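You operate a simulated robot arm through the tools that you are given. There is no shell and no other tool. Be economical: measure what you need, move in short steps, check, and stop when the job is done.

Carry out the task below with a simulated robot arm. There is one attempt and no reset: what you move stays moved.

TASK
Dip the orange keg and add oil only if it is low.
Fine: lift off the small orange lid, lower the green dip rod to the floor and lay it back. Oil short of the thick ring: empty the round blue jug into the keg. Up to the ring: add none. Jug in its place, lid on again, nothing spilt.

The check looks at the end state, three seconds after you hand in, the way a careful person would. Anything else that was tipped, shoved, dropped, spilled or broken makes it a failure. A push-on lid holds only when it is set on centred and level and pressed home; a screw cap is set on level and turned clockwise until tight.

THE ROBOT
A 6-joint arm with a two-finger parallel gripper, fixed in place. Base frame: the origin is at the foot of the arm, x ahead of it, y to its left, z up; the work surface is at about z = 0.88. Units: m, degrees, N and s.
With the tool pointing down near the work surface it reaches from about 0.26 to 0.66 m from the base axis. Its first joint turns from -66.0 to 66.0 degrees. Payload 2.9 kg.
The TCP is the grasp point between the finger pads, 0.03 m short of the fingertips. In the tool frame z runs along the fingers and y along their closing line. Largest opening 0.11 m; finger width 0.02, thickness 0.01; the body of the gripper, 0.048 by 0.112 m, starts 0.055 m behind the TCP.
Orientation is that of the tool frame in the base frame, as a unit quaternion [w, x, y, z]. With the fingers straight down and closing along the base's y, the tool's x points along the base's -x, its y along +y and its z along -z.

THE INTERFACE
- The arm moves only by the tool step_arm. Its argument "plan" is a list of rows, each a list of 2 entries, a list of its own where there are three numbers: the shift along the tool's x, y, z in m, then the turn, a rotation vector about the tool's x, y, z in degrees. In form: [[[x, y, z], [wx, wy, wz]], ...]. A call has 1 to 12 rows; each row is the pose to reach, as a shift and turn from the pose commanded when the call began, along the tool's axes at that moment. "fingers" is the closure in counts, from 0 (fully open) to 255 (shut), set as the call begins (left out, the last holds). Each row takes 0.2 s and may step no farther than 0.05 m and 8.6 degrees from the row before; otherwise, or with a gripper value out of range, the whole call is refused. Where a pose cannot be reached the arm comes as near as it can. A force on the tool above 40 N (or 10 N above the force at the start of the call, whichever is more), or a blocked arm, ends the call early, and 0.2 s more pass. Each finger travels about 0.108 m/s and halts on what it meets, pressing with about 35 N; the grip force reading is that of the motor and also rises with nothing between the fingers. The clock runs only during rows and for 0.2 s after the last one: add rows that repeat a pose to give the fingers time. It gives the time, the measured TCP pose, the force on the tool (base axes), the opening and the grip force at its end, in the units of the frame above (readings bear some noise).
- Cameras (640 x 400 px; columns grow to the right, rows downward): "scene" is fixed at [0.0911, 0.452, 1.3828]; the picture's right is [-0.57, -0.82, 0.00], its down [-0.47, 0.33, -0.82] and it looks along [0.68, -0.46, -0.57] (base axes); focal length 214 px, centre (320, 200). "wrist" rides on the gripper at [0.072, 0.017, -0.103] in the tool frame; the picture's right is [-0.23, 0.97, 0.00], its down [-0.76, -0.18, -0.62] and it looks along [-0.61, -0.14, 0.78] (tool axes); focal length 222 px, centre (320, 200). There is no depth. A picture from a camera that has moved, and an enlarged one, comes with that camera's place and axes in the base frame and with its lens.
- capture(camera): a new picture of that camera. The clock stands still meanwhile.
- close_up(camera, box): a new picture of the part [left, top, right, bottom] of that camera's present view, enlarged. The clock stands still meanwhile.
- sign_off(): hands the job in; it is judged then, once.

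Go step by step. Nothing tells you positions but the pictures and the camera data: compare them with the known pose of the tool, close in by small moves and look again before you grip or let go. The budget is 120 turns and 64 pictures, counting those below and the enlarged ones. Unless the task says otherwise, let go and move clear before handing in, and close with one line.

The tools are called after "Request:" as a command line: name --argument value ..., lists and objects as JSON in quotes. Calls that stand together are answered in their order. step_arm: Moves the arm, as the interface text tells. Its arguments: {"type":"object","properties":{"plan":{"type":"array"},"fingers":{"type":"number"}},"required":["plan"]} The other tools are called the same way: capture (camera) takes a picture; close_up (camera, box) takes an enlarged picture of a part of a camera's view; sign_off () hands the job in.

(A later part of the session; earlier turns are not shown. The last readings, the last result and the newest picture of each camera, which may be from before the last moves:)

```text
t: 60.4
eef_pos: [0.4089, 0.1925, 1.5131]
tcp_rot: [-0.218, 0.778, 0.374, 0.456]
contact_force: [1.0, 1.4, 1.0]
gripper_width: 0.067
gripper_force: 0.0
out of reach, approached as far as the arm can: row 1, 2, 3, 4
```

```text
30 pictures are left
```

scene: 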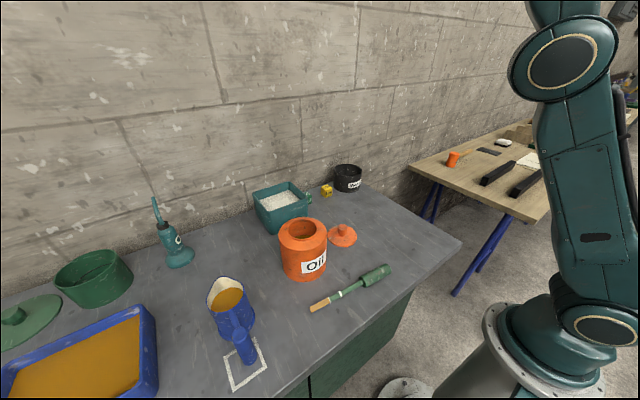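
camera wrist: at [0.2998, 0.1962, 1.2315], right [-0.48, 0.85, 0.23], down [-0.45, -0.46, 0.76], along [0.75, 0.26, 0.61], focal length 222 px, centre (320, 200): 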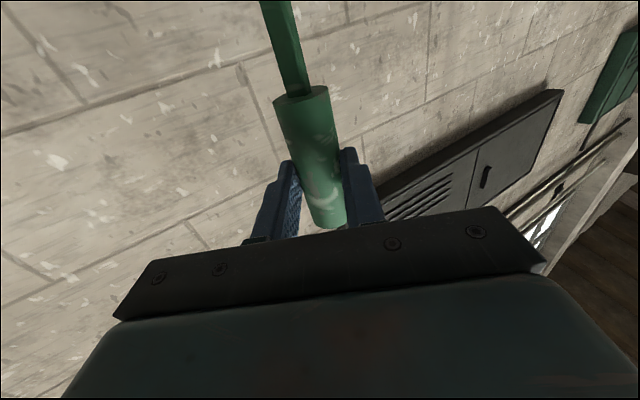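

The arm got jammed against its wrist limit but nothing was touched. I'll undo that tilt first; a better way is to grip the jug's handle from its side and pour by rolling the hand.

Request:
step_arm --plan '[[[0, 0, 0], [0, -7.6, 0]], [[0, 0, 0], [0, -15.2, 0]], [[0, 0, 0], [0, -22.8, 0]], [[0, 0, 0], [0, -30.4, 0]], [[0, 0, 0], [0, -38, 0]], [[0, 0, 0], [0, -45.6, 0]], [[0, 0, 0], [0, -53.2, 0]], [[0, 0, 0], [0, -60.6, 0]], [[0, 0, 0], [0, -60.6, 0]]]'

Request:
step_arm --plan '[[[0, 0, 0], [0, 0, -8.5]], [[0, 0, 0], [0, 0, -17]], [[0, 0, 0], [0, 0, -25.5]], [[0, 0, 0], [0, 0, -34]], [[0, 0, 0], [0, 0, -42.5]], [[0, 0, 0], [0, 0, -51]], [[0, 0, 0], [0, 0, -59.5]], [[0, 0, 0], [0, 0, -68]], [[0, 0, 0], [0, 0, -76.5]], [[0, 0, 0], [0, 0, -85]], [[0, 0, 0], [0, 0, -93.5]], [[0, 0, 0], [0, 0, -102]]]'

```text
t: 62.4
eef_pos: [0.3582, 0.1679, 1.367]
tcp_rot: [0.002, 0.902, 0.432, 0.006]
contact_force: [0.2, 0.3, -0.4]
gripper_width: 0.0668
gripper_force: 0.0
out of reach, approached as far as the arm can: row 1, 2, 3, 4, 5, 6, 7, 8, 9
```

```text
t: 65.0
eef_pos: [0.3554, 0.1692, 1.3664]
tcp_rot: [0.003, 0.231, 0.973, 0.001]
contact_force: [0.3, 0.0, 0.1]
gripper_width: 0.0668
gripper_force: 0.1
```

The wrist is free again. I'll move near the jug with the hand turned to face +y and look at it.

Request:
step_arm --plan '[[[0.008, 0.0155, 0.011], [0, 0, -8.5]], [[0.0165, 0.031, 0.022], [0, 0, -17]], [[0.025, 0.0465, 0.033], [0, 0, -25.5]], [[0.033, 0.062, 0.044], [0, 0, -34]], [[0.041, 0.077, 0.055], [0, 0, -42.5]], [[0.049, 0.093, 0.066], [0, 0, -51]], [[0.058, 0.108, 0.077], [0, 0, -59.5]], [[0.066, 0.124, 0.088], [0, 0, -68]], [[0.074, 0.139, 0.099], [0, 0, -76.5]], [[0.082, 0.155, 0.11], [0, 0, -85]], [[0.091, 0.17, 0.12], [0, 0, -93.5]], [[0.0988, 0.1853, 0.13], [0, 0, -102]]]'

Request:
step_arm --plan '[[[0, 0, 0], [0, 0, -7.5]], [[0, 0, 0], [0, 0, -14.7]], [[0, 0, 0], [0, 0, -14.7]]]'

Request:
capture --camera "wrist"

```text
t: 67.6
eef_pos: [0.3523, 0.3791, 1.2382]
tcp_rot: [0.002, -0.612, 0.791, -0.001]
contact_force: [-0.1, 0.7, 0.1]
gripper_width: 0.0667
gripper_force: 0.0
```

```text
t: 68.4
eef_pos: [0.3514, 0.3784, 1.2383]
tcp_rot: [-0.001, 0.707, -0.707, 0.002]
contact_force: [-0.9, 0.0, -0.5]
gripper_width: 0.067
gripper_force: 0.1
```

```text
29 pictures are left
camera wrist: at [0.3348, 0.3054, 1.341], right [-0.97, 0.23, 0.0], down [0.18, 0.76, 0.62], along [0.14, 0.61, -0.78], focal length 222 px, centre (320, 200)
```

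wrist: 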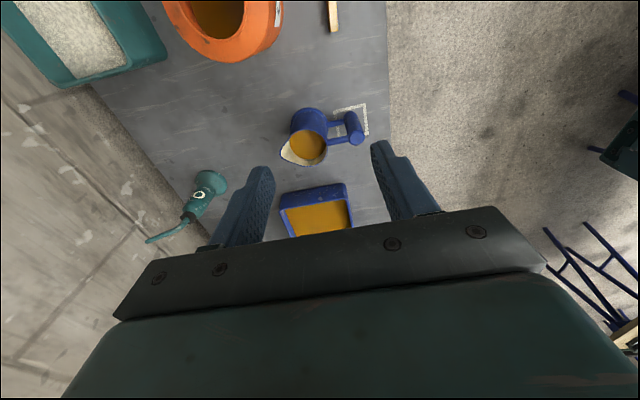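

Request:
close_up --camera "wrist" --box '[265, 90, 385, 180]'

Request:
close_up --camera "scene" --box '[195, 265, 285, 395]'

```text
4.44 times, centred on (325, 135) of wrist
camera zoom: at [0.3348, 0.3054, 1.341], right [-0.97, 0.23, 0.0], down [0.18, 0.76, 0.62], along [0.14, 0.61, -0.78], focal length 987 px, centre (298, 489)
```

zoom: 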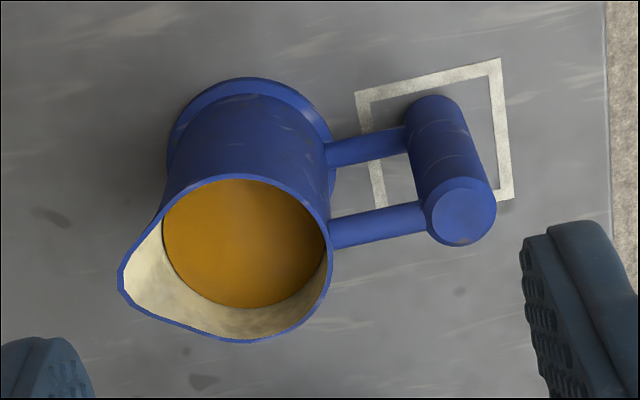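

```text
3.08 times, centred on (240, 330) of scene
camera zoom: at [0.0911, 0.452, 1.3828], right [-0.57, -0.82, 0.0], down [-0.47, 0.33, -0.82], along [0.68, -0.46, -0.57], focal length 660 px, centre (566, -200)
```

zoom: 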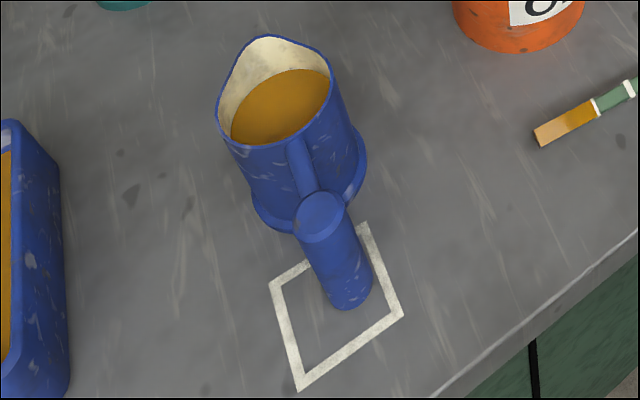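

The jug: vertical grip at about (0.309, 0.468), z 0.895–0.992, rim centre (0.391, 0.469, 0.987), spout pointing +x. I'll bring the hand to a side approach (heading about 70°, 30° below horizontal).

Request:
step_arm --plan '[[[0.005, 0.02, 0.035], [0, 0, 6.7]], [[0.01, 0.04, 0.07], [0, 0, 13.4]], [[0.014, 0.06, 0.105], [0, 0, 20]], [[0.018, 0.081, 0.138], [0, 0, 20]], [[0.018, 0.081, 0.138], [0, 0, 20]]]' --fingers 135

Request:
step_arm --plan '[[[0, 0, 0], [0, -7.5, 0]], [[0, 0, 0], [0, -15, 0]], [[0, 0, 0], [0, -22.5, 0]], [[0, 0, 0], [0, -30, 0]], [[0, 0, 0], [0, -37.5, 0]], [[0, 0, 0], [0, -45, 0]], [[0, 0, 0], [0, -52.5, 0]], [[0, 0, 0], [0, -60, 0]], [[0, 0, 0], [0, -60, 0]]]'

Request:
capture --camera "wrist"

Request:
capture --camera "scene"

```text
t: 69.6
eef_pos: [0.271, 0.3614, 1.1001]
tcp_rot: [0.002, -0.572, 0.82, -0.001]
contact_force: [-0.4, -0.5, 1.2]
gripper_width: 0.0517
gripper_force: 0.1
```

```text
t: 71.6
eef_pos: [0.2711, 0.3621, 1.1]
tcp_rot: [0.412, -0.496, 0.709, 0.285]
contact_force: [0.1, -0.4, 0.7]
gripper_width: 0.0518
gripper_force: 0.0
```

```text
26 pictures are left
camera wrist: at [0.2125, 0.2478, 1.0879], right [-0.88, 0.44, 0.19], down [0.11, -0.21, 0.97], along [0.47, 0.87, 0.14], focal length 222 px, centre (320, 200)
```

wrist: 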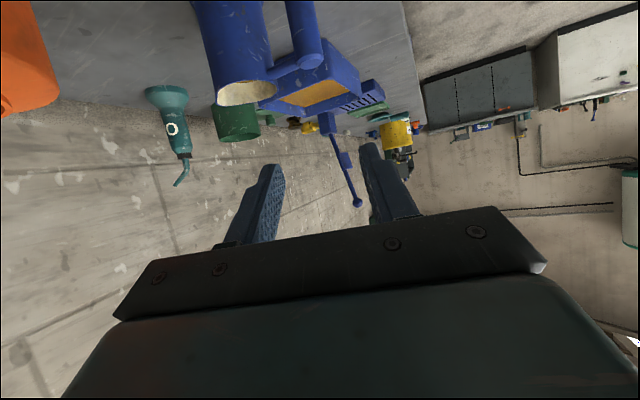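

```text
25 pictures are left
```

scene: 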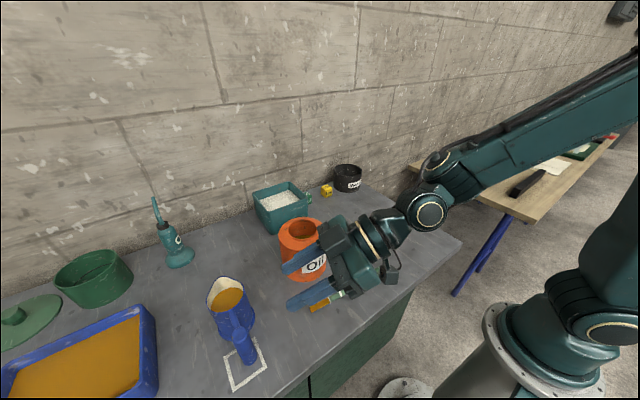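

The side-approach pose works. Before taking the jug, I'll rehearse the pouring motion empty, 10 cm above the real height.

Request:
step_arm --plan '[[[-0.016, -0.012, 0], [6.7, 0, 3.9]], [[-0.032, -0.024, 0], [13.5, 0, 7.8]], [[-0.048, -0.036, 0], [20.2, 0, 11.7]], [[-0.064, -0.048, 0], [26.9, 0, 15.6]], [[-0.08, -0.06, 0], [33.7, 0, 19.4]], [[-0.097, -0.071, 0], [40.4, 0, 23.3]], [[-0.113, -0.083, 0], [47.1, 0, 27.2]], [[-0.129, -0.095, 0], [53.9, 0, 31.1]], [[-0.145, -0.107, 0], [60.6, 0, 35]], [[-0.145, -0.107, 0], [60.6, 0, 35]]]'

Request:
step_arm --plan '[[[-0.002, 0.0033, -0.0025], [-3.53, 2.57, 6.1]], [[-0.0039, 0.0067, -0.005], [-7.05, 5.13, 12.21]], [[-0.007, 0.0055, -0.0063], [-10.58, 7.7, 18.3]], [[-0.01, 0.0044, -0.0077], [-14.1, 10.26, 24.42]], [[-0.013, -0.0012, -0.0071], [-17.6, 12.8, 30.5]], [[-0.0161, -0.0068, -0.0065], [-21.15, 15.39, 36.63]], [[-0.0247, -0.0172, -0.0071], [-24.7, 17.96, 42.7]], [[-0.0333, -0.0277, -0.0077], [-28.2, 20.52, 48.84]], [[-0.0333, -0.0277, -0.0077], [-28.2, 20.52, 48.84]]]'

Request:
step_arm --plan '[[[-0.0143, -0.0012, -0.0078], [-3.53, 2.57, 6.1]], [[-0.0287, -0.0024, -0.0156], [-7.05, 5.13, 12.21]], [[-0.0445, -0.0058, -0.0232], [-10.58, 7.7, 18.3]], [[-0.0603, -0.0093, -0.0309], [-14.1, 10.26, 24.42]], [[-0.0763, -0.0149, -0.0378], [-17.6, 12.8, 30.5]], [[-0.0924, -0.0205, -0.0447], [-21.15, 15.39, 36.63]], [[-0.107, -0.03, -0.0493], [-24.7, 17.96, 42.7]], [[-0.1222, -0.0395, -0.054], [-28.2, 20.52, 48.84]], [[-0.1222, -0.0395, -0.054], [-28.2, 20.52, 48.84]]]'

Request:
capture --camera "scene"

```text
t: 73.8
eef_pos: [0.42, 0.3811, 1.2253]
tcp_rot: [0.501, 0.001, 0.866, -0.001]
contact_force: [-0.4, -0.4, -0.5]
gripper_width: 0.0519
gripper_force: 0.0
out of reach, approached as far as the arm can: row 7, 8, 9, 10
```

```text
t: 75.8
eef_pos: [0.4288, 0.3541, 1.2571]
tcp_rot: [0.286, 0.235, 0.835, 0.407]
contact_force: [-0.4, -0.2, 0.4]
gripper_width: 0.0516
gripper_force: 0.0
```

```text
t: 77.8
eef_pos: [0.4766, 0.2254, 1.2869]
tcp_rot: [-0.005, 0.407, 0.58, 0.706]
contact_force: [-0.4, -0.6, 0.7]
gripper_width: 0.0519
gripper_force: 0.0
```

```text
24 pictures are left
```

scene: 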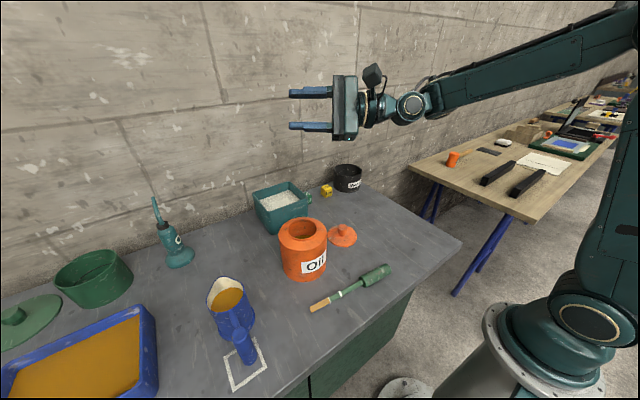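

The pouring roll works; only the start was slightly too close to the first-joint limit, so I'll use a spout heading of −50° instead. Returning to the jug approach now.

Request:
step_arm --plan '[[[0, 0, 0], [3.995, -2.907, -6.919]], [[0, 0, 0], [7.99, -5.814, -13.84]], [[0, 0, 0], [11.985, -8.72, -20.76]], [[0, 0, 0], [15.98, -11.63, -27.68]], [[0, 0, 0], [19.975, -14.535, -34.6]], [[0, 0, 0], [23.97, -17.44, -41.51]], [[0, 0, 0], [27.965, -20.35, -48.43]], [[0, 0, 0], [31.96, -23.26, -55.35]], [[0, 0, 0], [35.955, -26.16, -62.27]], [[0, 0, 0], [39.95, -29.07, -69.19]], [[0, 0, 0], [43.945, -31.98, -76.1]], [[0, 0, 0], [47.94, -34.88, -83.03]]]'

Request:
step_arm --plan '[[[0, 0, 0], [2.82, -2.05, -4.88]], [[0, 0, 0], [5.64, -4.1, -9.77]], [[0, 0, 0], [8.46, -6.16, -14.65]], [[0, 0, 0], [8.46, -6.16, -14.65]]]'

Request:
step_arm --plan '[[[0.0294, 0.0152, -0.0094], [-6.7, 0, -3.9]], [[0.0588, 0.0304, -0.0188], [-13.5, 0, -7.8]], [[0.0882, 0.0455, -0.0282], [-20.2, 0, -11.7]], [[0.1176, 0.0607, -0.0376], [-26.9, 0, -15.6]], [[0.147, 0.0759, -0.0469], [-33.7, 0, -19.4]], [[0.1765, 0.0911, -0.0563], [-40.4, 0, -23.3]], [[0.2059, 0.1062, -0.0657], [-47.1, 0, -27.2]], [[0.2353, 0.1214, -0.0751], [-53.9, 0, -31.1]], [[0.2647, 0.1366, -0.0845], [-60.6, 0, -35]], [[0.2647, 0.1366, -0.0845], [-60.6, 0, -35]]]'

```text
t: 80.4
eef_pos: [0.4746, 0.2261, 1.2883]
tcp_rot: [0.449, 0.073, 0.882, 0.126]
contact_force: [-0.3, 0.3, -0.1]
gripper_width: 0.0517
gripper_force: 0.1
```

```text
t: 81.4
eef_pos: [0.4772, 0.2247, 1.2882]
tcp_rot: [0.501, -0.001, 0.865, 0.0]
contact_force: [0.5, 0.3, 0.0]
gripper_width: 0.052
gripper_force: 0.1
```

```text
t: 83.6
eef_pos: [0.2704, 0.3623, 1.0988]
tcp_rot: [0.412, -0.496, 0.709, 0.286]
contact_force: [0.5, 0.6, 0.4]
gripper_width: 0.0517
gripper_force: 0.2
```

Now to the pre-grasp point 10 cm back from the handle, and look.

Request:
step_arm --plan '[[[0.027, 0, 0.025], [0, 0, 0]], [[0.053, 0, 0.05], [0, 0, 0]], [[0.0796, -0.0002, 0.0759], [0, 0, 0]], [[0.0796, -0.0002, 0.0759], [0, 0, 0]]]'

Request:
capture --camera "wrist"

Request:
close_up --camera "scene" --box '[190, 250, 370, 400]'

```text
t: 84.6
eef_pos: [0.2825, 0.3856, 0.9947]
tcp_rot: [0.411, -0.497, 0.708, 0.287]
contact_force: [0.5, -0.3, -0.2]
gripper_width: 0.0518
gripper_force: 0.0
```

```text
23 pictures are left
camera wrist: at [0.2225, 0.272, 0.9817], right [-0.88, 0.44, 0.19], down [0.11, -0.21, 0.97], along [0.47, 0.87, 0.14], focal length 222 px, centre (320, 200)
```

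wrist: 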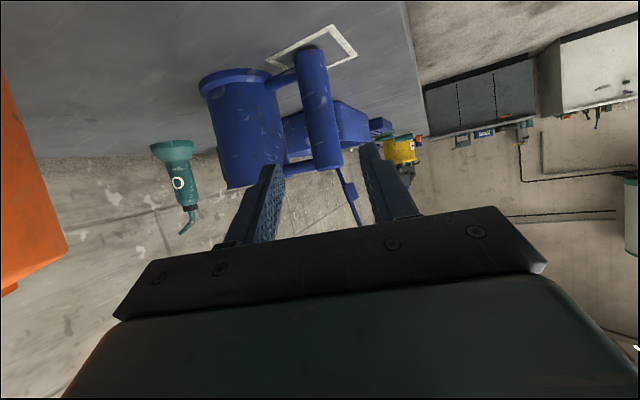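

```text
2.67 times, centred on (280, 325) of scene
camera zoom: at [0.0911, 0.452, 1.3828], right [-0.57, -0.82, 0.0], down [-0.47, 0.33, -0.82], along [0.68, -0.46, -0.57], focal length 572 px, centre (427, -133)
```

zoom: 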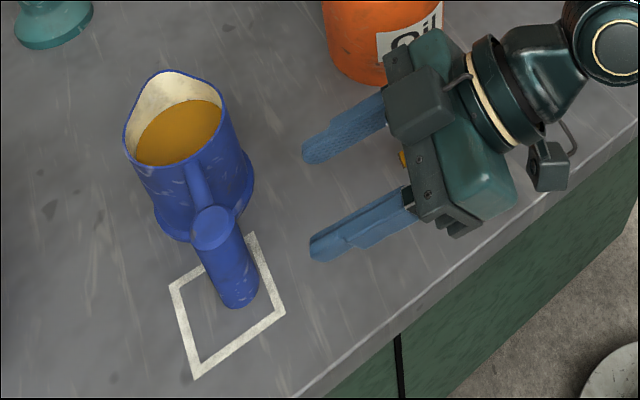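

Alignment agrees within a couple of mm (grip at about (0.311, 0.468)). I'll advance along the fingers and check before closing.

Request:
step_arm --plan '[[[0.0055, 0.0014, 0.03], [0, 0, 0]], [[0.0055, 0.0014, 0.055], [0, 0, 0]], [[0.0055, 0.0014, 0.075], [0, 0, 0]], [[0.0055, 0.0014, 0.09], [0, 0, 0]], [[0.0055, 0.0014, 0.104], [0, 0, 0]], [[0.0055, 0.0014, 0.104], [0, 0, 0]]]'

Request:
capture --camera "wrist"

Request:
close_up --camera "scene" --box '[190, 250, 370, 400]'

```text
t: 86.0
eef_pos: [0.3102, 0.4692, 0.9379]
tcp_rot: [0.411, -0.498, 0.708, 0.286]
contact_force: [-1.0, -0.4, 0.2]
gripper_width: 0.0517
gripper_force: 0.1
```

```text
21 pictures are left
camera wrist: at [0.2509, 0.3552, 0.925], right [-0.88, 0.44, 0.19], down [0.11, -0.21, 0.97], along [0.47, 0.87, 0.14], focal length 222 px, centre (320, 200)
```

wrist: 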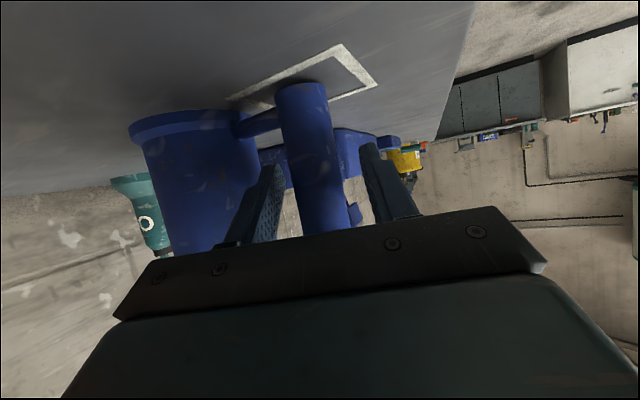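

```text
2.67 times, centred on (280, 325) of scene
camera zoom: at [0.0911, 0.452, 1.3828], right [-0.57, -0.82, 0.0], down [-0.47, 0.33, -0.82], along [0.68, -0.46, -0.57], focal length 572 px, centre (427, -133)
```

zoom: 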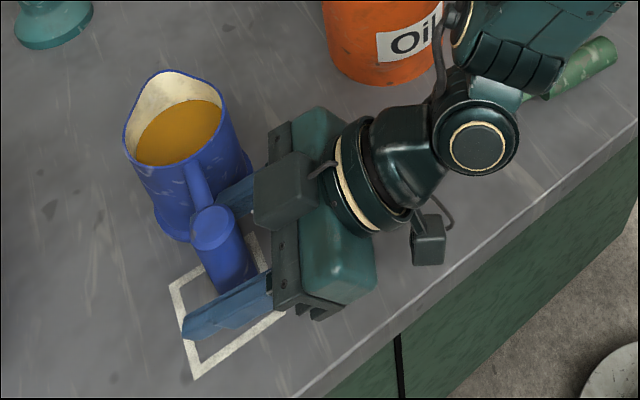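

The grip cylinder is between the fingers, about 2 mm off centre. I'll correct and close.

Request:
step_arm --plan '[[[0, -0.002, 0], [0, 0, 0]], [[0, -0.002, 0], [0, 0, 0]]]'

Request:
step_arm --plan '[[[0, 0, 0], [0, 0, 0]], [[0, 0, 0], [0, 0, 0]], [[0, 0, 0], [0, 0, 0]]]' --fingers 255

Request:
close_up --camera "scene" --box '[190, 250, 370, 400]'

```text
t: 86.6
eef_pos: [0.3113, 0.4675, 0.9372]
tcp_rot: [0.41, -0.498, 0.708, 0.286]
contact_force: [0.1, -0.1, 0.5]
gripper_width: 0.0517
gripper_force: 0.1
```

```text
t: 87.4
eef_pos: [0.3115, 0.4672, 0.9364]
tcp_rot: [0.412, -0.495, 0.71, 0.284]
contact_force: [-1.2, 0.7, -1.1]
gripper_width: 0.0263
gripper_force: 34.9
```

```text
2.67 times, centred on (280, 325) of scene
camera zoom: at [0.0911, 0.452, 1.3828], right [-0.57, -0.82, 0.0], down [-0.47, 0.32, -0.82], along [0.68, -0.46, -0.57], focal length 572 px, centre (427, -133)
```

zoom: 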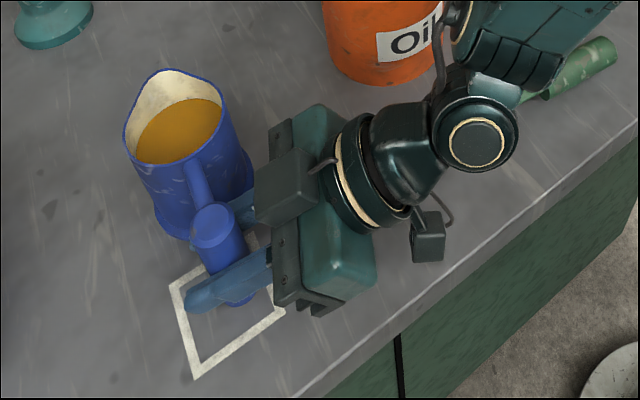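

Jug gripped. I'll lift it straight up gently.

Request:
step_arm --plan '[[[-0.0026, 0, -0.0015], [0, 0, 0]], [[-0.0087, 0, -0.005], [0, 0, 0]], [[-0.0173, 0, -0.01], [0, 0, 0]], [[-0.0303, 0, -0.0175], [0, 0, 0]], [[-0.0476, 0, -0.0275], [0, 0, 0]], [[-0.065, 0, -0.0375], [0, 0, 0]], [[-0.0823, 0, -0.0475], [0, 0, 0]], [[-0.0996, 0, -0.0575], [0, 0, 0]], [[-0.1169, 0, -0.0675], [0, 0, 0]], [[-0.1343, 0, -0.0775], [0, 0, 0]], [[-0.1472, 0, -0.085], [0, 0, 0]], [[-0.1559, 0, -0.09], [0, 0, 0]]]'

Request:
close_up --camera "scene" --box '[140, 150, 400, 400]'

```text
t: 90.0
eef_pos: [0.3101, 0.4687, 1.1155]
tcp_rot: [0.411, -0.497, 0.709, 0.286]
contact_force: [-0.3, 0.2, -2.9]
gripper_width: 0.0263
gripper_force: 35.3
```

```text
1.60 times, centred on (270, 275) of scene
camera zoom: at [0.0911, 0.452, 1.3828], right [-0.57, -0.82, 0.0], down [-0.47, 0.32, -0.82], along [0.68, -0.46, -0.57], focal length 343 px, centre (400, 80)
```

zoom: 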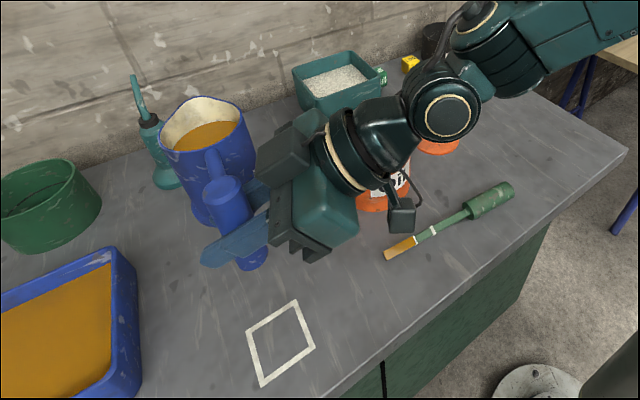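

The jug is level and nothing spilled. I'll carry it over beside the keg, turning the spout to heading −50°.

Request:
step_arm --plan '[[[0.0016, -0.0032, -0.0029], [1.8, 0, 1.04]], [[0.0049, -0.0096, -0.0087], [5.4, 0, 3.1]], [[0.0081, -0.016, -0.0145], [9.0, 0, 5.2]], [[0.0122, -0.0241, -0.0217], [13.5, 0, 7.8]], [[0.0162, -0.0321, -0.029], [18.0, 0, 10.4]], [[0.0203, -0.0401, -0.0362], [22.6, 0, 13.0]], [[0.0243, -0.0481, -0.0434], [27.1, 0, 15.6]], [[0.0284, -0.0561, -0.0507], [31.6, 0, 18.2]], [[0.0324, -0.0642, -0.0579], [36.1, 0, 20.8]], [[0.0357, -0.0706, -0.0637], [39.7, 0, 22.9]], [[0.0381, -0.0754, -0.068], [42.4, 0, 24.5]], [[0.0389, -0.077, -0.0695], [43.3, 0, 25]]]'

Request:
capture --camera "scene"

```text
t: 92.6
eef_pos: [0.3563, 0.3659, 1.1179]
tcp_rot: [0.494, -0.149, 0.852, 0.086]
contact_force: [-0.1, -0.5, -3.4]
gripper_width: 0.0262
gripper_force: 35.0
```

```text
17 pictures are left
```

scene: 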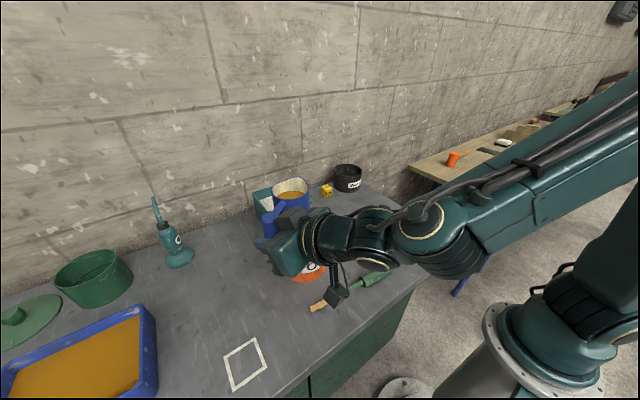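

Request:
close_up --camera "scene" --box '[240, 150, 360, 290]'

Request:
capture --camera "wrist"

```text
2.86 times, centred on (300, 220) of scene
camera zoom: at [0.0911, 0.452, 1.3828], right [-0.57, -0.82, 0.0], down [-0.47, 0.32, -0.82], along [0.68, -0.46, -0.57], focal length 613 px, centre (377, 143)
```

zoom: 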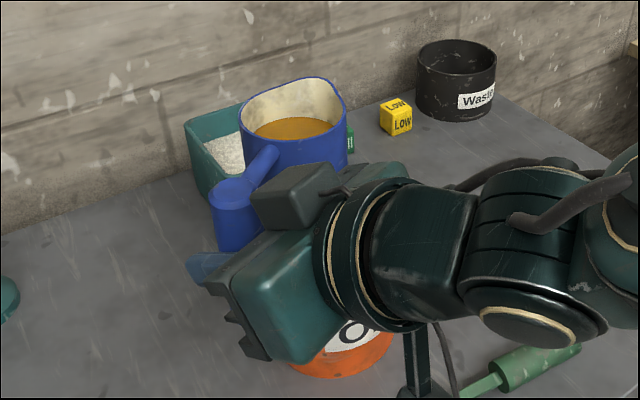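

```text
15 pictures are left
camera wrist: at [0.2329, 0.3379, 1.1057], right [-0.23, 0.95, 0.2], down [-0.09, -0.22, 0.97], along [0.97, 0.2, 0.14], focal length 222 px, centre (320, 200)
```

wrist: 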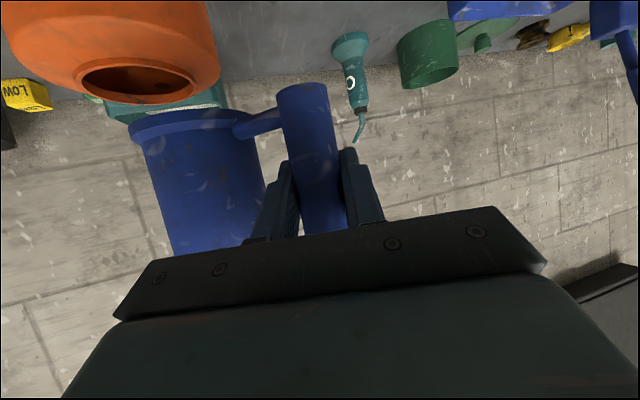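

The spout is where predicted over the keg. I'll start tilting slowly to 30°, with the spout tracking above the mouth.

Request:
step_arm --plan '[[[-0.0004, 0.0016, -0.0009], [-1.175, 0.855, 2.035]], [[-0.0008, 0.0033, -0.0019], [-2.35, 1.71, 4.07]], [[-0.0013, 0.0049, -0.0028], [-3.525, 2.565, 6.105]], [[-0.0017, 0.0065, -0.0037], [-4.7, 3.42, 8.14]], [[-0.0021, 0.0082, -0.0047], [-5.875, 4.275, 10.175]], [[-0.0025, 0.0098, -0.0056], [-7.05, 5.13, 12.21]], [[-0.0035, 0.0098, -0.0062], [-8.225, 5.985, 14.245]], [[-0.0045, 0.0098, -0.0067], [-9.4, 6.84, 16.28]], [[-0.0055, 0.0098, -0.0073], [-10.575, 7.695, 18.315]], [[-0.0065, 0.0097, -0.0079], [-11.75, 8.55, 20.35]], [[-0.0075, 0.0097, -0.0084], [-12.925, 9.405, 22.385]], [[-0.0085, 0.0097, -0.009], [-14.1, 10.26, 24.42]]]'

Request:
close_up --camera "scene" --box '[240, 150, 360, 290]'

```text
t: 95.2
eef_pos: [0.3503, 0.3749, 1.1292]
tcp_rot: [0.366, -0.033, 0.888, 0.278]
contact_force: [0.1, 0.7, -3.2]
gripper_width: 0.0266
gripper_force: 34.8
```

```text
2.86 times, centred on (300, 220) of scene
camera zoom: at [0.0911, 0.452, 1.3828], right [-0.57, -0.82, 0.0], down [-0.47, 0.32, -0.82], along [0.68, -0.46, -0.57], focal length 613 px, centre (377, 143)
```

zoom: 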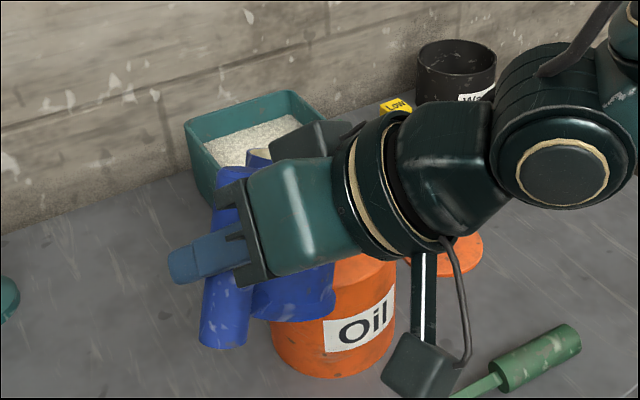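

No contact and the weight is unchanged (3.2 N), so pouring has barely begun. I'll continue slowly to 45°.

Request:
step_arm --plan '[[[-0.0014, -0.0003, -0.0007], [-0.783, 0.57, 1.357]], [[-0.0028, -0.0006, -0.0014], [-1.567, 1.14, 2.713]], [[-0.0042, -0.001, -0.002], [-2.35, 1.71, 4.07]], [[-0.0056, -0.0013, -0.0027], [-3.133, 2.28, 5.427]], [[-0.0069, -0.0016, -0.0034], [-3.917, 2.85, 6.783]], [[-0.0083, -0.0019, -0.0041], [-4.7, 3.42, 8.14]], [[-0.0097, -0.0023, -0.0047], [-5.483, 3.99, 9.497]], [[-0.0111, -0.0026, -0.0054], [-6.267, 4.56, 10.853]], [[-0.0125, -0.0029, -0.0061], [-7.05, 5.13, 12.21]], [[-0.0125, -0.0029, -0.0061], [-7.05, 5.13, 12.21]], [[-0.0125, -0.0029, -0.0061], [-7.05, 5.13, 12.21]], [[-0.0125, -0.0029, -0.0061], [-7.05, 5.13, 12.21]]]'

Request:
close_up --camera "scene" --box '[240, 150, 360, 290]'

```text
t: 97.8
eef_pos: [0.3556, 0.3674, 1.1395]
tcp_rot: [0.291, 0.027, 0.883, 0.367]
contact_force: [0.4, -0.5, -3.3]
gripper_width: 0.0264
gripper_force: 35.0
```

```text
2.86 times, centred on (300, 220) of scene
camera zoom: at [0.0911, 0.452, 1.3828], right [-0.57, -0.82, 0.0], down [-0.47, 0.32, -0.82], along [0.68, -0.46, -0.57], focal length 613 px, centre (377, 143)
```

zoom: 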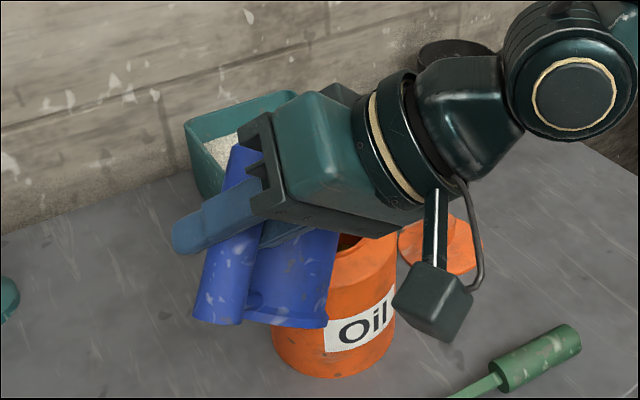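

Request:
step_arm --plan '[[[-0.0026, -0.0003, -0.0014], [-0.783, 0.57, 1.357]], [[-0.0052, -0.0005, -0.0028], [-1.567, 1.14, 2.713]], [[-0.0078, -0.0008, -0.0041], [-2.35, 1.71, 4.07]], [[-0.0104, -0.0011, -0.0055], [-3.133, 2.28, 5.427]], [[-0.0129, -0.0013, -0.0069], [-3.917, 2.85, 6.783]], [[-0.0155, -0.0016, -0.0083], [-4.7, 3.42, 8.14]], [[-0.0181, -0.0019, -0.0096], [-5.483, 3.99, 9.497]], [[-0.0207, -0.0021, -0.011], [-6.267, 4.56, 10.853]], [[-0.0233, -0.0024, -0.0124], [-7.05, 5.13, 12.21]], [[-0.0233, -0.0024, -0.0124], [-7.05, 5.13, 12.21]], [[-0.0233, -0.0024, -0.0124], [-7.05, 5.13, 12.21]], [[-0.0233, -0.0024, -0.0124], [-7.05, 5.13, 12.21]]]'

Request:
capture --camera "wrist"

```text
t: 100.4
eef_pos: [0.368, 0.3511, 1.1569]
tcp_rot: [0.211, 0.087, 0.863, 0.451]
contact_force: [-0.1, -0.8, -3.1]
gripper_width: 0.0263
gripper_force: 34.8
```

```text
12 pictures are left
camera wrist: at [0.2571, 0.3082, 1.2013], right [0.16, 0.49, 0.86], down [0.41, -0.82, 0.39], along [0.9, 0.29, -0.34], focal length 222 px, centre (320, 200)
```

wrist: 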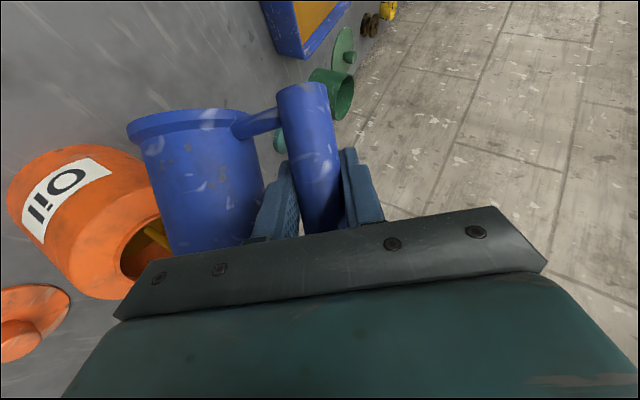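

The stream falls inside the mouth. I'll carry on slowly to 75°.

Request:
step_arm --plan '[[[-0.0031, 0, -0.0018], [-0.783, 0.57, 1.357]], [[-0.0062, 0, -0.0036], [-1.567, 1.14, 2.713]], [[-0.0093, -0.0001, -0.0054], [-2.35, 1.71, 4.07]], [[-0.0124, -0.0001, -0.0072], [-3.133, 2.28, 5.427]], [[-0.0156, -0.0001, -0.0089], [-3.917, 2.85, 6.783]], [[-0.0187, -0.0001, -0.0107], [-4.7, 3.42, 8.14]], [[-0.0218, -0.0002, -0.0125], [-5.483, 3.99, 9.497]], [[-0.0249, -0.0002, -0.0143], [-6.267, 4.56, 10.853]], [[-0.028, -0.0002, -0.0161], [-7.05, 5.13, 12.21]], [[-0.028, -0.0002, -0.0161], [-7.05, 5.13, 12.21]], [[-0.028, -0.0002, -0.0161], [-7.05, 5.13, 12.21]], [[-0.028, -0.0002, -0.0161], [-7.05, 5.13, 12.21]]]'

Request:
capture --camera "wrist"

```text
t: 103.0
eef_pos: [0.3858, 0.3295, 1.1721]
tcp_rot: [0.129, 0.143, 0.829, 0.525]
contact_force: [-0.6, 0.0, -3.8]
gripper_width: 0.0264
gripper_force: 35.4
```

```text
11 pictures are left
camera wrist: at [0.2835, 0.2768, 1.226], right [0.31, 0.31, 0.9], down [0.46, -0.88, 0.14], along [0.83, 0.37, -0.41], focal length 222 px, centre (320, 200)
```

wrist: 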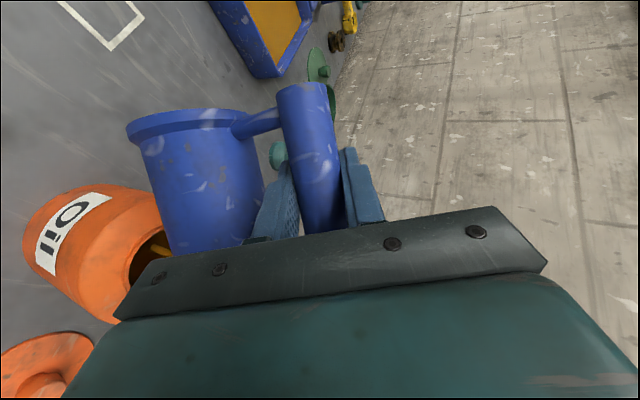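

Request:
step_arm --plan '[[[-0.0033, 0.0004, -0.0021], [-0.783, 0.57, 1.357]], [[-0.0066, 0.0009, -0.0042], [-1.567, 1.14, 2.713]], [[-0.01, 0.0013, -0.0063], [-2.35, 1.71, 4.07]], [[-0.0133, 0.0018, -0.0084], [-3.133, 2.28, 5.427]], [[-0.0166, 0.0022, -0.0106], [-3.917, 2.85, 6.783]], [[-0.0199, 0.0027, -0.0127], [-4.7, 3.42, 8.14]], [[-0.0233, 0.0031, -0.0148], [-5.483, 3.99, 9.497]], [[-0.0266, 0.0036, -0.0169], [-6.267, 4.56, 10.853]], [[-0.0299, 0.004, -0.019], [-7.05, 5.13, 12.21]], [[-0.0299, 0.004, -0.019], [-7.05, 5.13, 12.21]], [[-0.0299, 0.004, -0.019], [-7.05, 5.13, 12.21]], [[-0.0299, 0.004, -0.019], [-7.05, 5.13, 12.21]]]'

Request:
step_arm --plan '[[[-0.0032, 0.001, -0.0023], [-0.783, 0.57, 1.357]], [[-0.0065, 0.002, -0.0046], [-1.567, 1.14, 2.713]], [[-0.0097, 0.003, -0.0069], [-2.35, 1.71, 4.07]], [[-0.013, 0.004, -0.0092], [-3.133, 2.28, 5.427]], [[-0.0162, 0.0049, -0.0114], [-3.917, 2.85, 6.783]], [[-0.0195, 0.0059, -0.0137], [-4.7, 3.42, 8.14]], [[-0.0227, 0.0069, -0.016], [-5.483, 3.99, 9.497]], [[-0.026, 0.0079, -0.0183], [-6.267, 4.56, 10.853]], [[-0.0292, 0.0089, -0.0206], [-7.05, 5.13, 12.21]], [[-0.0292, 0.0089, -0.0206], [-7.05, 5.13, 12.21]], [[-0.0292, 0.0089, -0.0206], [-7.05, 5.13, 12.21]], [[-0.0292, 0.0089, -0.0206], [-7.05, 5.13, 12.21]]]'

Request:
capture --camera "scene"

```text
t: 105.6
eef_pos: [0.4078, 0.3059, 1.1853]
tcp_rot: [0.043, 0.2, 0.779, 0.592]
contact_force: [-0.1, -0.1, -3.6]
gripper_width: 0.0263
gripper_force: 35.0
```

```text
t: 108.2
eef_pos: [0.4297, 0.2773, 1.1962]
tcp_rot: [-0.041, 0.252, 0.717, 0.649]
contact_force: [-0.6, 0.3, -4.4]
gripper_width: 0.0266
gripper_force: 34.8
```

```text
10 pictures are left
```

scene: 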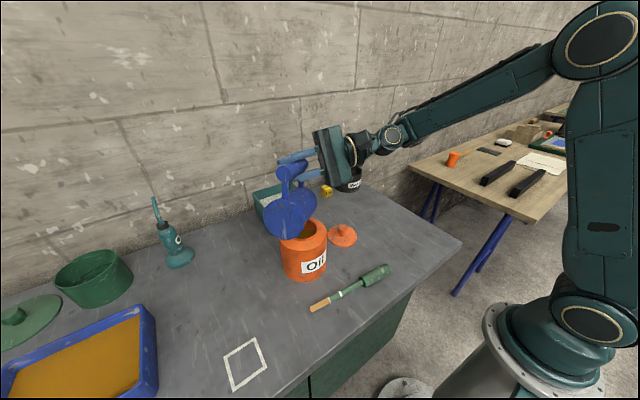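

Spill-free so far. I'll go on to 130° and hold it so the jug drains completely.

Request:
step_arm --plan '[[[-0.0032, 0.001, -0.0023], [-0.783, 0.57, 1.357]], [[-0.0065, 0.002, -0.0046], [-1.567, 1.14, 2.713]], [[-0.0097, 0.003, -0.0069], [-2.35, 1.71, 4.07]], [[-0.013, 0.004, -0.0092], [-3.133, 2.28, 5.427]], [[-0.0162, 0.0049, -0.0114], [-3.917, 2.85, 6.783]], [[-0.0195, 0.0059, -0.0137], [-4.7, 3.42, 8.14]], [[-0.0227, 0.0069, -0.016], [-5.483, 3.99, 9.497]], [[-0.026, 0.0079, -0.0183], [-6.267, 4.56, 10.853]], [[-0.0292, 0.0089, -0.0206], [-7.05, 5.13, 12.21]], [[-0.0292, 0.0089, -0.0206], [-7.05, 5.13, 12.21]], [[-0.0292, 0.0089, -0.0206], [-7.05, 5.13, 12.21]], [[-0.0292, 0.0089, -0.0206], [-7.05, 5.13, 12.21]]]'

Request:
step_arm --plan '[[[-0.0047, 0.0018, -0.0035], [-1.175, 0.855, 2.035]], [[-0.0094, 0.0036, -0.007], [-2.35, 1.71, 4.07]], [[-0.0141, 0.0054, -0.0104], [-3.525, 2.565, 6.105]], [[-0.0188, 0.0072, -0.0139], [-4.7, 3.42, 8.14]], [[-0.0188, 0.0072, -0.0139], [-4.7, 3.42, 8.14]], [[-0.0188, 0.0072, -0.0139], [-4.7, 3.42, 8.14]], [[-0.0188, 0.0072, -0.0139], [-4.7, 3.42, 8.14]], [[-0.0188, 0.0072, -0.0139], [-4.7, 3.42, 8.14]], [[-0.0188, 0.0072, -0.0139], [-4.7, 3.42, 8.14]], [[-0.0188, 0.0072, -0.0139], [-4.7, 3.42, 8.14]], [[-0.0188, 0.0072, -0.0139], [-4.7, 3.42, 8.14]], [[-0.0188, 0.0072, -0.0139], [-4.7, 3.42, 8.14]]]'

Request:
step_arm --plan '[[[0, 0, 0], [0, 0, 0]], [[0, 0, 0], [0, 0, 0]], [[0, 0, 0], [0, 0, 0]], [[0, 0, 0], [0, 0, 0]], [[0, 0, 0], [0, 0, 0]], [[0, 0, 0], [0, 0, 0]], [[0, 0, 0], [0, 0, 0]], [[0, 0, 0], [0, 0, 0]], [[0, 0, 0], [0, 0, 0]], [[0, 0, 0], [0, 0, 0]], [[0, 0, 0], [0, 0, 0]], [[0, 0, 0], [0, 0, 0]]]'

Request:
close_up --camera "scene" --box '[240, 130, 380, 290]'

```text
t: 110.8
eef_pos: [0.4541, 0.2493, 1.1951]
tcp_rot: [-0.127, 0.299, 0.643, 0.693]
contact_force: [-0.4, -1.1, -4.1]
gripper_width: 0.0263
gripper_force: 35.0
```

```text
t: 113.4
eef_pos: [0.476, 0.2486, 1.1972]
tcp_rot: [-0.178, 0.332, 0.589, 0.715]
contact_force: [0.4, 0.8, -2.9]
gripper_width: 0.0262
gripper_force: 34.5
out of reach, approached as far as the arm can: row 3, 4, 5, 6, 7, 8, 9, 10, 11, 12
```

```text
t: 116.0
eef_pos: [0.4744, 0.2476, 1.1977]
tcp_rot: [-0.179, 0.332, 0.589, 0.714]
contact_force: [1.3, 0.6, -3.5]
gripper_width: 0.0265
gripper_force: 34.9
```

```text
2.50 times, centred on (310, 210) of scene
camera zoom: at [0.0911, 0.452, 1.3828], right [-0.57, -0.82, 0.0], down [-0.47, 0.32, -0.82], along [0.68, -0.46, -0.57], focal length 536 px, centre (345, 175)
```

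zoom: 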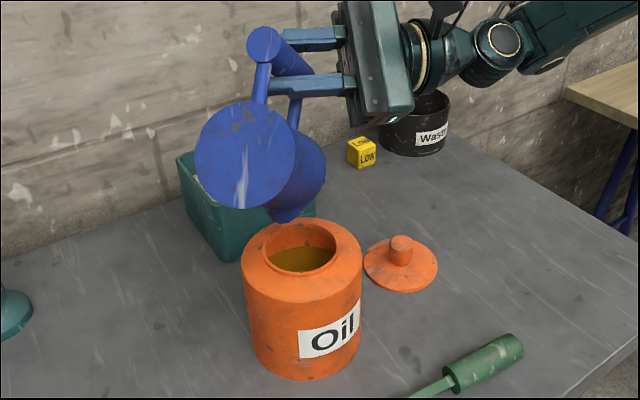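

The jug has drained and the stream stopped. I'll bring the jug upright again over the keg.

Request:
step_arm --plan '[[[0.0098, -0.0105, 0.0081], [3.656, -2.66, -6.331]], [[0.0196, -0.0209, 0.0163], [7.311, -5.32, -12.662]], [[0.0295, -0.0314, 0.0244], [10.967, -7.98, -18.993]], [[0.0393, -0.0418, 0.0325], [14.622, -10.64, -25.324]], [[0.0491, -0.0523, 0.0407], [18.278, -13.3, -31.656]], [[0.0589, -0.0627, 0.0488], [21.933, -15.96, -37.987]], [[0.0688, -0.0732, 0.0569], [25.589, -18.62, -44.318]], [[0.0786, -0.0836, 0.0651], [29.244, -21.28, -50.649]], [[0.0884, -0.0941, 0.0732], [32.9, -23.94, -56.98]], [[0.0884, -0.0941, 0.0732], [32.9, -23.94, -56.98]]]'

Request:
step_arm --plan '[[[0.0021, 0.0012, 0.0007], [3.525, -2.565, -6.105]], [[0.0042, 0.0023, 0.0014], [7.05, -5.13, -12.21]], [[0.0063, 0.0035, 0.0021], [10.575, -7.695, -18.315]], [[0.0083, 0.0047, 0.0028], [14.1, -10.26, -24.42]], [[0.0104, 0.0059, 0.0036], [17.625, -12.825, -30.525]], [[0.0125, 0.007, 0.0043], [21.15, -15.39, -36.63]], [[0.0146, 0.0082, 0.005], [24.675, -17.955, -42.735]], [[0.0167, 0.0094, 0.0057], [28.2, -20.52, -48.84]], [[0.0167, 0.0094, 0.0057], [28.2, -20.52, -48.84]]]'

Request:
close_up --camera "scene" --box '[220, 130, 360, 290]'

```text
t: 118.2
eef_pos: [0.3685, 0.3514, 1.1968]
tcp_rot: [0.211, 0.086, 0.864, 0.449]
contact_force: [0.5, -0.6, -3.4]
gripper_width: 0.0264
gripper_force: 35.1
```

```text
t: 120.2
eef_pos: [0.358, 0.3674, 1.1971]
tcp_rot: [0.494, -0.151, 0.852, 0.086]
contact_force: [-0.2, -1.1, -4.0]
gripper_width: 0.0265
gripper_force: 34.6
```

```text
2.50 times, centred on (290, 210) of scene
camera zoom: at [0.0911, 0.452, 1.3828], right [-0.57, -0.82, 0.0], down [-0.47, 0.32, -0.82], along [0.68, -0.46, -0.57], focal length 536 px, centre (395, 175)
```

zoom: 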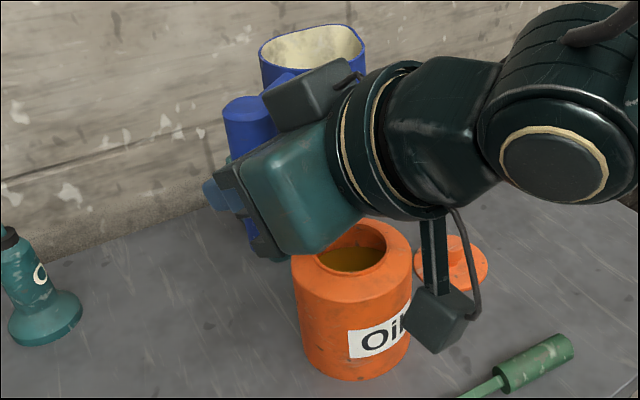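

The jug is empty and upright. I'll carry it back above its place.

Request:
step_arm --plan '[[[0.0087, 0.0137, 0.0036], [-5.41, 0, -3.125]], [[0.0174, 0.0274, 0.0073], [-10.83, 0, -6.25]], [[0.0262, 0.0411, 0.0109], [-16.24, 0, -9.375]], [[0.0349, 0.0549, 0.0146], [-21.65, 0, -12.5]], [[0.0436, 0.0686, 0.0182], [-27.06, 0, -15.625]], [[0.0524, 0.0823, 0.0218], [-32.48, 0, -18.75]], [[0.0611, 0.096, 0.0255], [-37.89, 0, -21.875]], [[0.0698, 0.1097, 0.0291], [-43.3, 0, -25]], [[0.0698, 0.1097, 0.0291], [-43.3, 0, -25]]]'

```text
t: 122.2
eef_pos: [0.31, 0.4664, 1.123]
tcp_rot: [0.411, -0.498, 0.708, 0.286]
contact_force: [0.3, 0.2, -3.1]
gripper_width: 0.0265
gripper_force: 34.9
```

Request:
step_arm --plan '[[[0.026, -0.001, 0.015], [0, 0, 0]], [[0.052, -0.001, 0.03], [0, 0, 0]], [[0.0779, -0.001, 0.045], [0, 0, 0]], [[0.1039, -0.001, 0.06], [0, 0, 0]], [[0.1299, -0.001, 0.075], [0, 0, 0]], [[0.1472, -0.001, 0.085], [0, 0, 0]], [[0.1559, -0.001, 0.09], [0, 0, 0]], [[0.1559, -0.001, 0.09], [0, 0, 0]]]'

Request:
step_arm --plan '[[[0.0017, 0, 0.001], [0, 0, 0]], [[0.0035, 0, 0.002], [0, 0, 0]], [[0.0052, 0, 0.003], [0, 0, 0]]]'

Request:
close_up --camera "scene" --box '[190, 250, 370, 400]'

```text
t: 124.0
eef_pos: [0.3125, 0.4666, 0.9427]
tcp_rot: [0.411, -0.497, 0.709, 0.286]
contact_force: [0.3, 0.4, -3.7]
gripper_width: 0.0265
gripper_force: 34.4
```

```text
t: 124.8
eef_pos: [0.3126, 0.4654, 0.9369]
tcp_rot: [0.413, -0.497, 0.708, 0.287]
contact_force: [-3.1, -1.8, 5.9]
gripper_width: 0.0264
gripper_force: 35.3
```

```text
2.67 times, centred on (280, 325) of scene
camera zoom: at [0.0909, 0.4518, 1.3829], right [-0.57, -0.82, 0.0], down [-0.47, 0.33, -0.82], along [0.68, -0.46, -0.57], focal length 572 px, centre (427, -133)
```

zoom: 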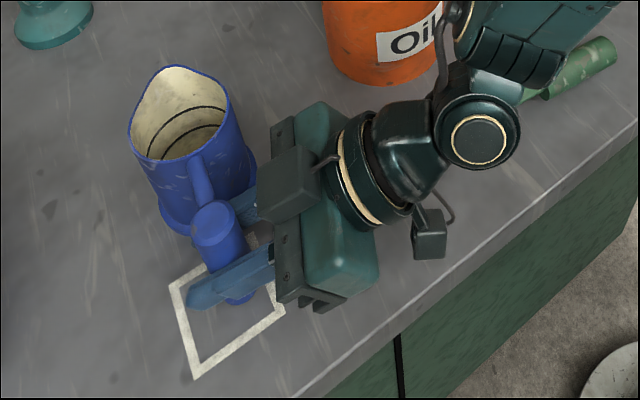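

Jug back in its place, empty and in contact with the bench. I'll release and back straight out.

Request:
step_arm --plan '[[[0, 0, 0], [0, 0, 0]], [[0, 0, 0], [0, 0, 0]], [[0, 0, 0], [0, 0, 0]]]' --fingers 135

Request:
step_arm --plan '[[[0, 0, -0.015], [0, 0, 0]], [[0, 0, -0.04], [0, 0, 0]], [[0, 0, -0.07], [0, 0, 0]], [[0, 0, -0.1], [0, 0, 0]], [[-0.03, 0, -0.12], [0, 0, 0]], [[-0.07, 0, -0.14], [0, 0, 0]], [[-0.11, 0, -0.16], [0, 0, 0]], [[-0.15, 0, -0.18], [0, 0, 0]], [[-0.15, 0, -0.18], [0, 0, 0]]]'

Request:
capture --camera "scene"

```text
t: 125.6
eef_pos: [0.3115, 0.4664, 0.9372]
tcp_rot: [0.411, -0.497, 0.709, 0.286]
contact_force: [0.3, 0.3, -0.3]
gripper_width: 0.0518
gripper_force: 0.0
```

```text
t: 127.6
eef_pos: [0.2836, 0.3899, 1.1578]
tcp_rot: [0.411, -0.496, 0.709, 0.286]
contact_force: [-0.7, -0.2, -0.8]
gripper_width: 0.0521
gripper_force: 0.1
```

```text
6 pictures are left
```

scene: 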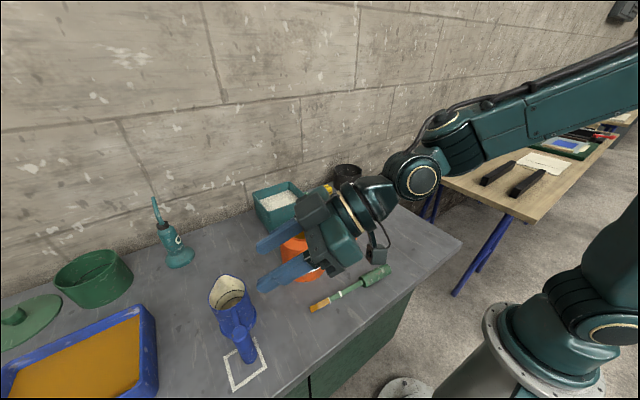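

All good. Now for the lid: back to tool-down orientation and over to the lid.

Request:
step_arm --plan '[[[0, 0, 0], [0, 7.5, 0]], [[0, 0, 0], [0, 15, 0]], [[0, 0, 0], [0, 22.5, 0]], [[0, 0, 0], [0, 30, 0]], [[0, 0, 0], [0, 37.5, 0]], [[0, 0, 0], [0, 45, 0]], [[0, 0, 0], [0, 52.5, 0]], [[0, 0, 0], [0, 60, 0]], [[0, 0, 0], [0, 60, 0]]]' --fingers 90

Request:
step_arm --plan '[[[0.0231, -0.0305, 0.004], [0, 0, 7.78]], [[0.0462, -0.061, 0.008], [0, 0, 15.56]], [[0.0692, -0.0915, 0.012], [0, 0, 23.33]], [[0.0923, -0.122, 0.016], [0, 0, 31.1]], [[0.1154, -0.1526, 0.02], [0, 0, 38.9]], [[0.1385, -0.1831, 0.025], [0, 0, 46.7]], [[0.1615, -0.2136, 0.03], [0, 0, 54.4]], [[0.1846, -0.2441, 0.034], [0, 0, 62.2]], [[0.2077, -0.2746, 0.038], [0, 0, 70]], [[0.2077, -0.2746, 0.038], [0, 0, 70]]]'

```text
t: 129.6
eef_pos: [0.2831, 0.3892, 1.1571]
tcp_rot: [0.001, -0.573, 0.82, -0.001]
contact_force: [0.8, 0.0, 0.1]
gripper_width: 0.0711
gripper_force: 0.1
```

```text
t: 131.8
eef_pos: [0.4704, 0.0998, 1.1195]
tcp_rot: [0.002, 0.002, 1.0, 0.0]
contact_force: [-0.4, -0.6, -0.1]
gripper_width: 0.0714
gripper_force: 0.1
```

Request:
step_arm --plan '[[[0, 0, 0.045], [0, 0, 0]], [[0, 0, 0.09], [0, 0, 0]], [[0, 0, 0.135], [0, 0, 0]], [[0, 0, 0.165], [0, 0, 0]], [[0, 0, 0.185], [0, 0, 0]], [[0, 0, 0.198], [0, 0, 0]], [[0, 0, 0.198], [0, 0, 0]]]'

Request:
step_arm --plan '[[[0, 0, 0], [0, 0, 0]], [[0, 0, 0], [0, 0, 0]], [[0, 0, 0], [0, 0, 0]], [[0, 0, 0], [0, 0, 0]]]' --fingers 255

```text
t: 133.4
eef_pos: [0.4715, 0.1014, 0.9199]
tcp_rot: [0.002, 0.002, 1.0, 0.0]
contact_force: [0.3, -0.3, -0.9]
gripper_width: 0.0712
gripper_force: 0.1
```

```text
t: 134.4
eef_pos: [0.4711, 0.0998, 0.921]
tcp_rot: [0.002, 0.001, 1.0, 0.0]
contact_force: [0.6, 0.0, 0.3]
gripper_width: 0.0304
gripper_force: 35.0
```

The lid knob is gripped. I'll lift it and move it over the keg.

Request:
step_arm --plan '[[[0, 0, -0.02], [0, 0, 0]], [[0, 0, -0.06], [0, 0, 0]], [[0, 0, -0.11], [0, 0, 0]], [[0, 0, -0.155], [0, 0, 0]], [[0, 0.01, -0.19], [0, 0, 0]], [[0.005, 0.05, -0.19], [0, 0, 0]], [[0.012, 0.09, -0.19], [0, 0, 0]], [[0.02, 0.13, -0.19], [0, 0, 0]], [[0.0245, 0.16, -0.19], [0, 0, 0]], [[0.0245, 0.16, -0.19], [0, 0, 0]], [[0.0245, 0.16, -0.19], [0, 0, 0]]]'

Request:
close_up --camera "scene" --box '[240, 150, 368, 290]'

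```text
t: 136.8
eef_pos: [0.4455, 0.2604, 1.112]
tcp_rot: [0.001, 0.001, 1.0, 0.0]
contact_force: [0.0, 1.4, -0.5]
gripper_width: 0.0308
gripper_force: 35.3
```

```text
2.86 times, centred on (304, 220) of scene
camera zoom: at [0.0911, 0.452, 1.3828], right [-0.57, -0.82, 0.0], down [-0.47, 0.32, -0.82], along [0.68, -0.46, -0.57], focal length 613 px, centre (366, 143)
```

zoom: 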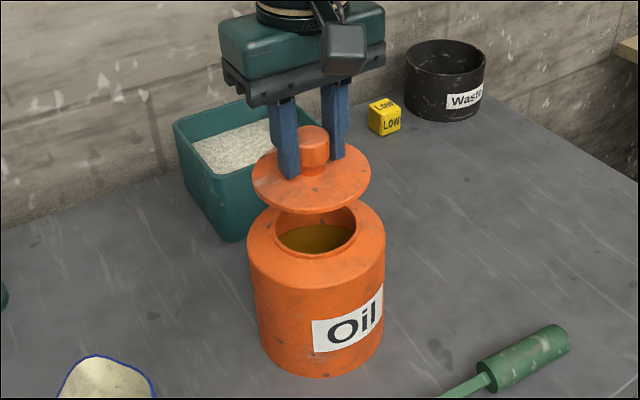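

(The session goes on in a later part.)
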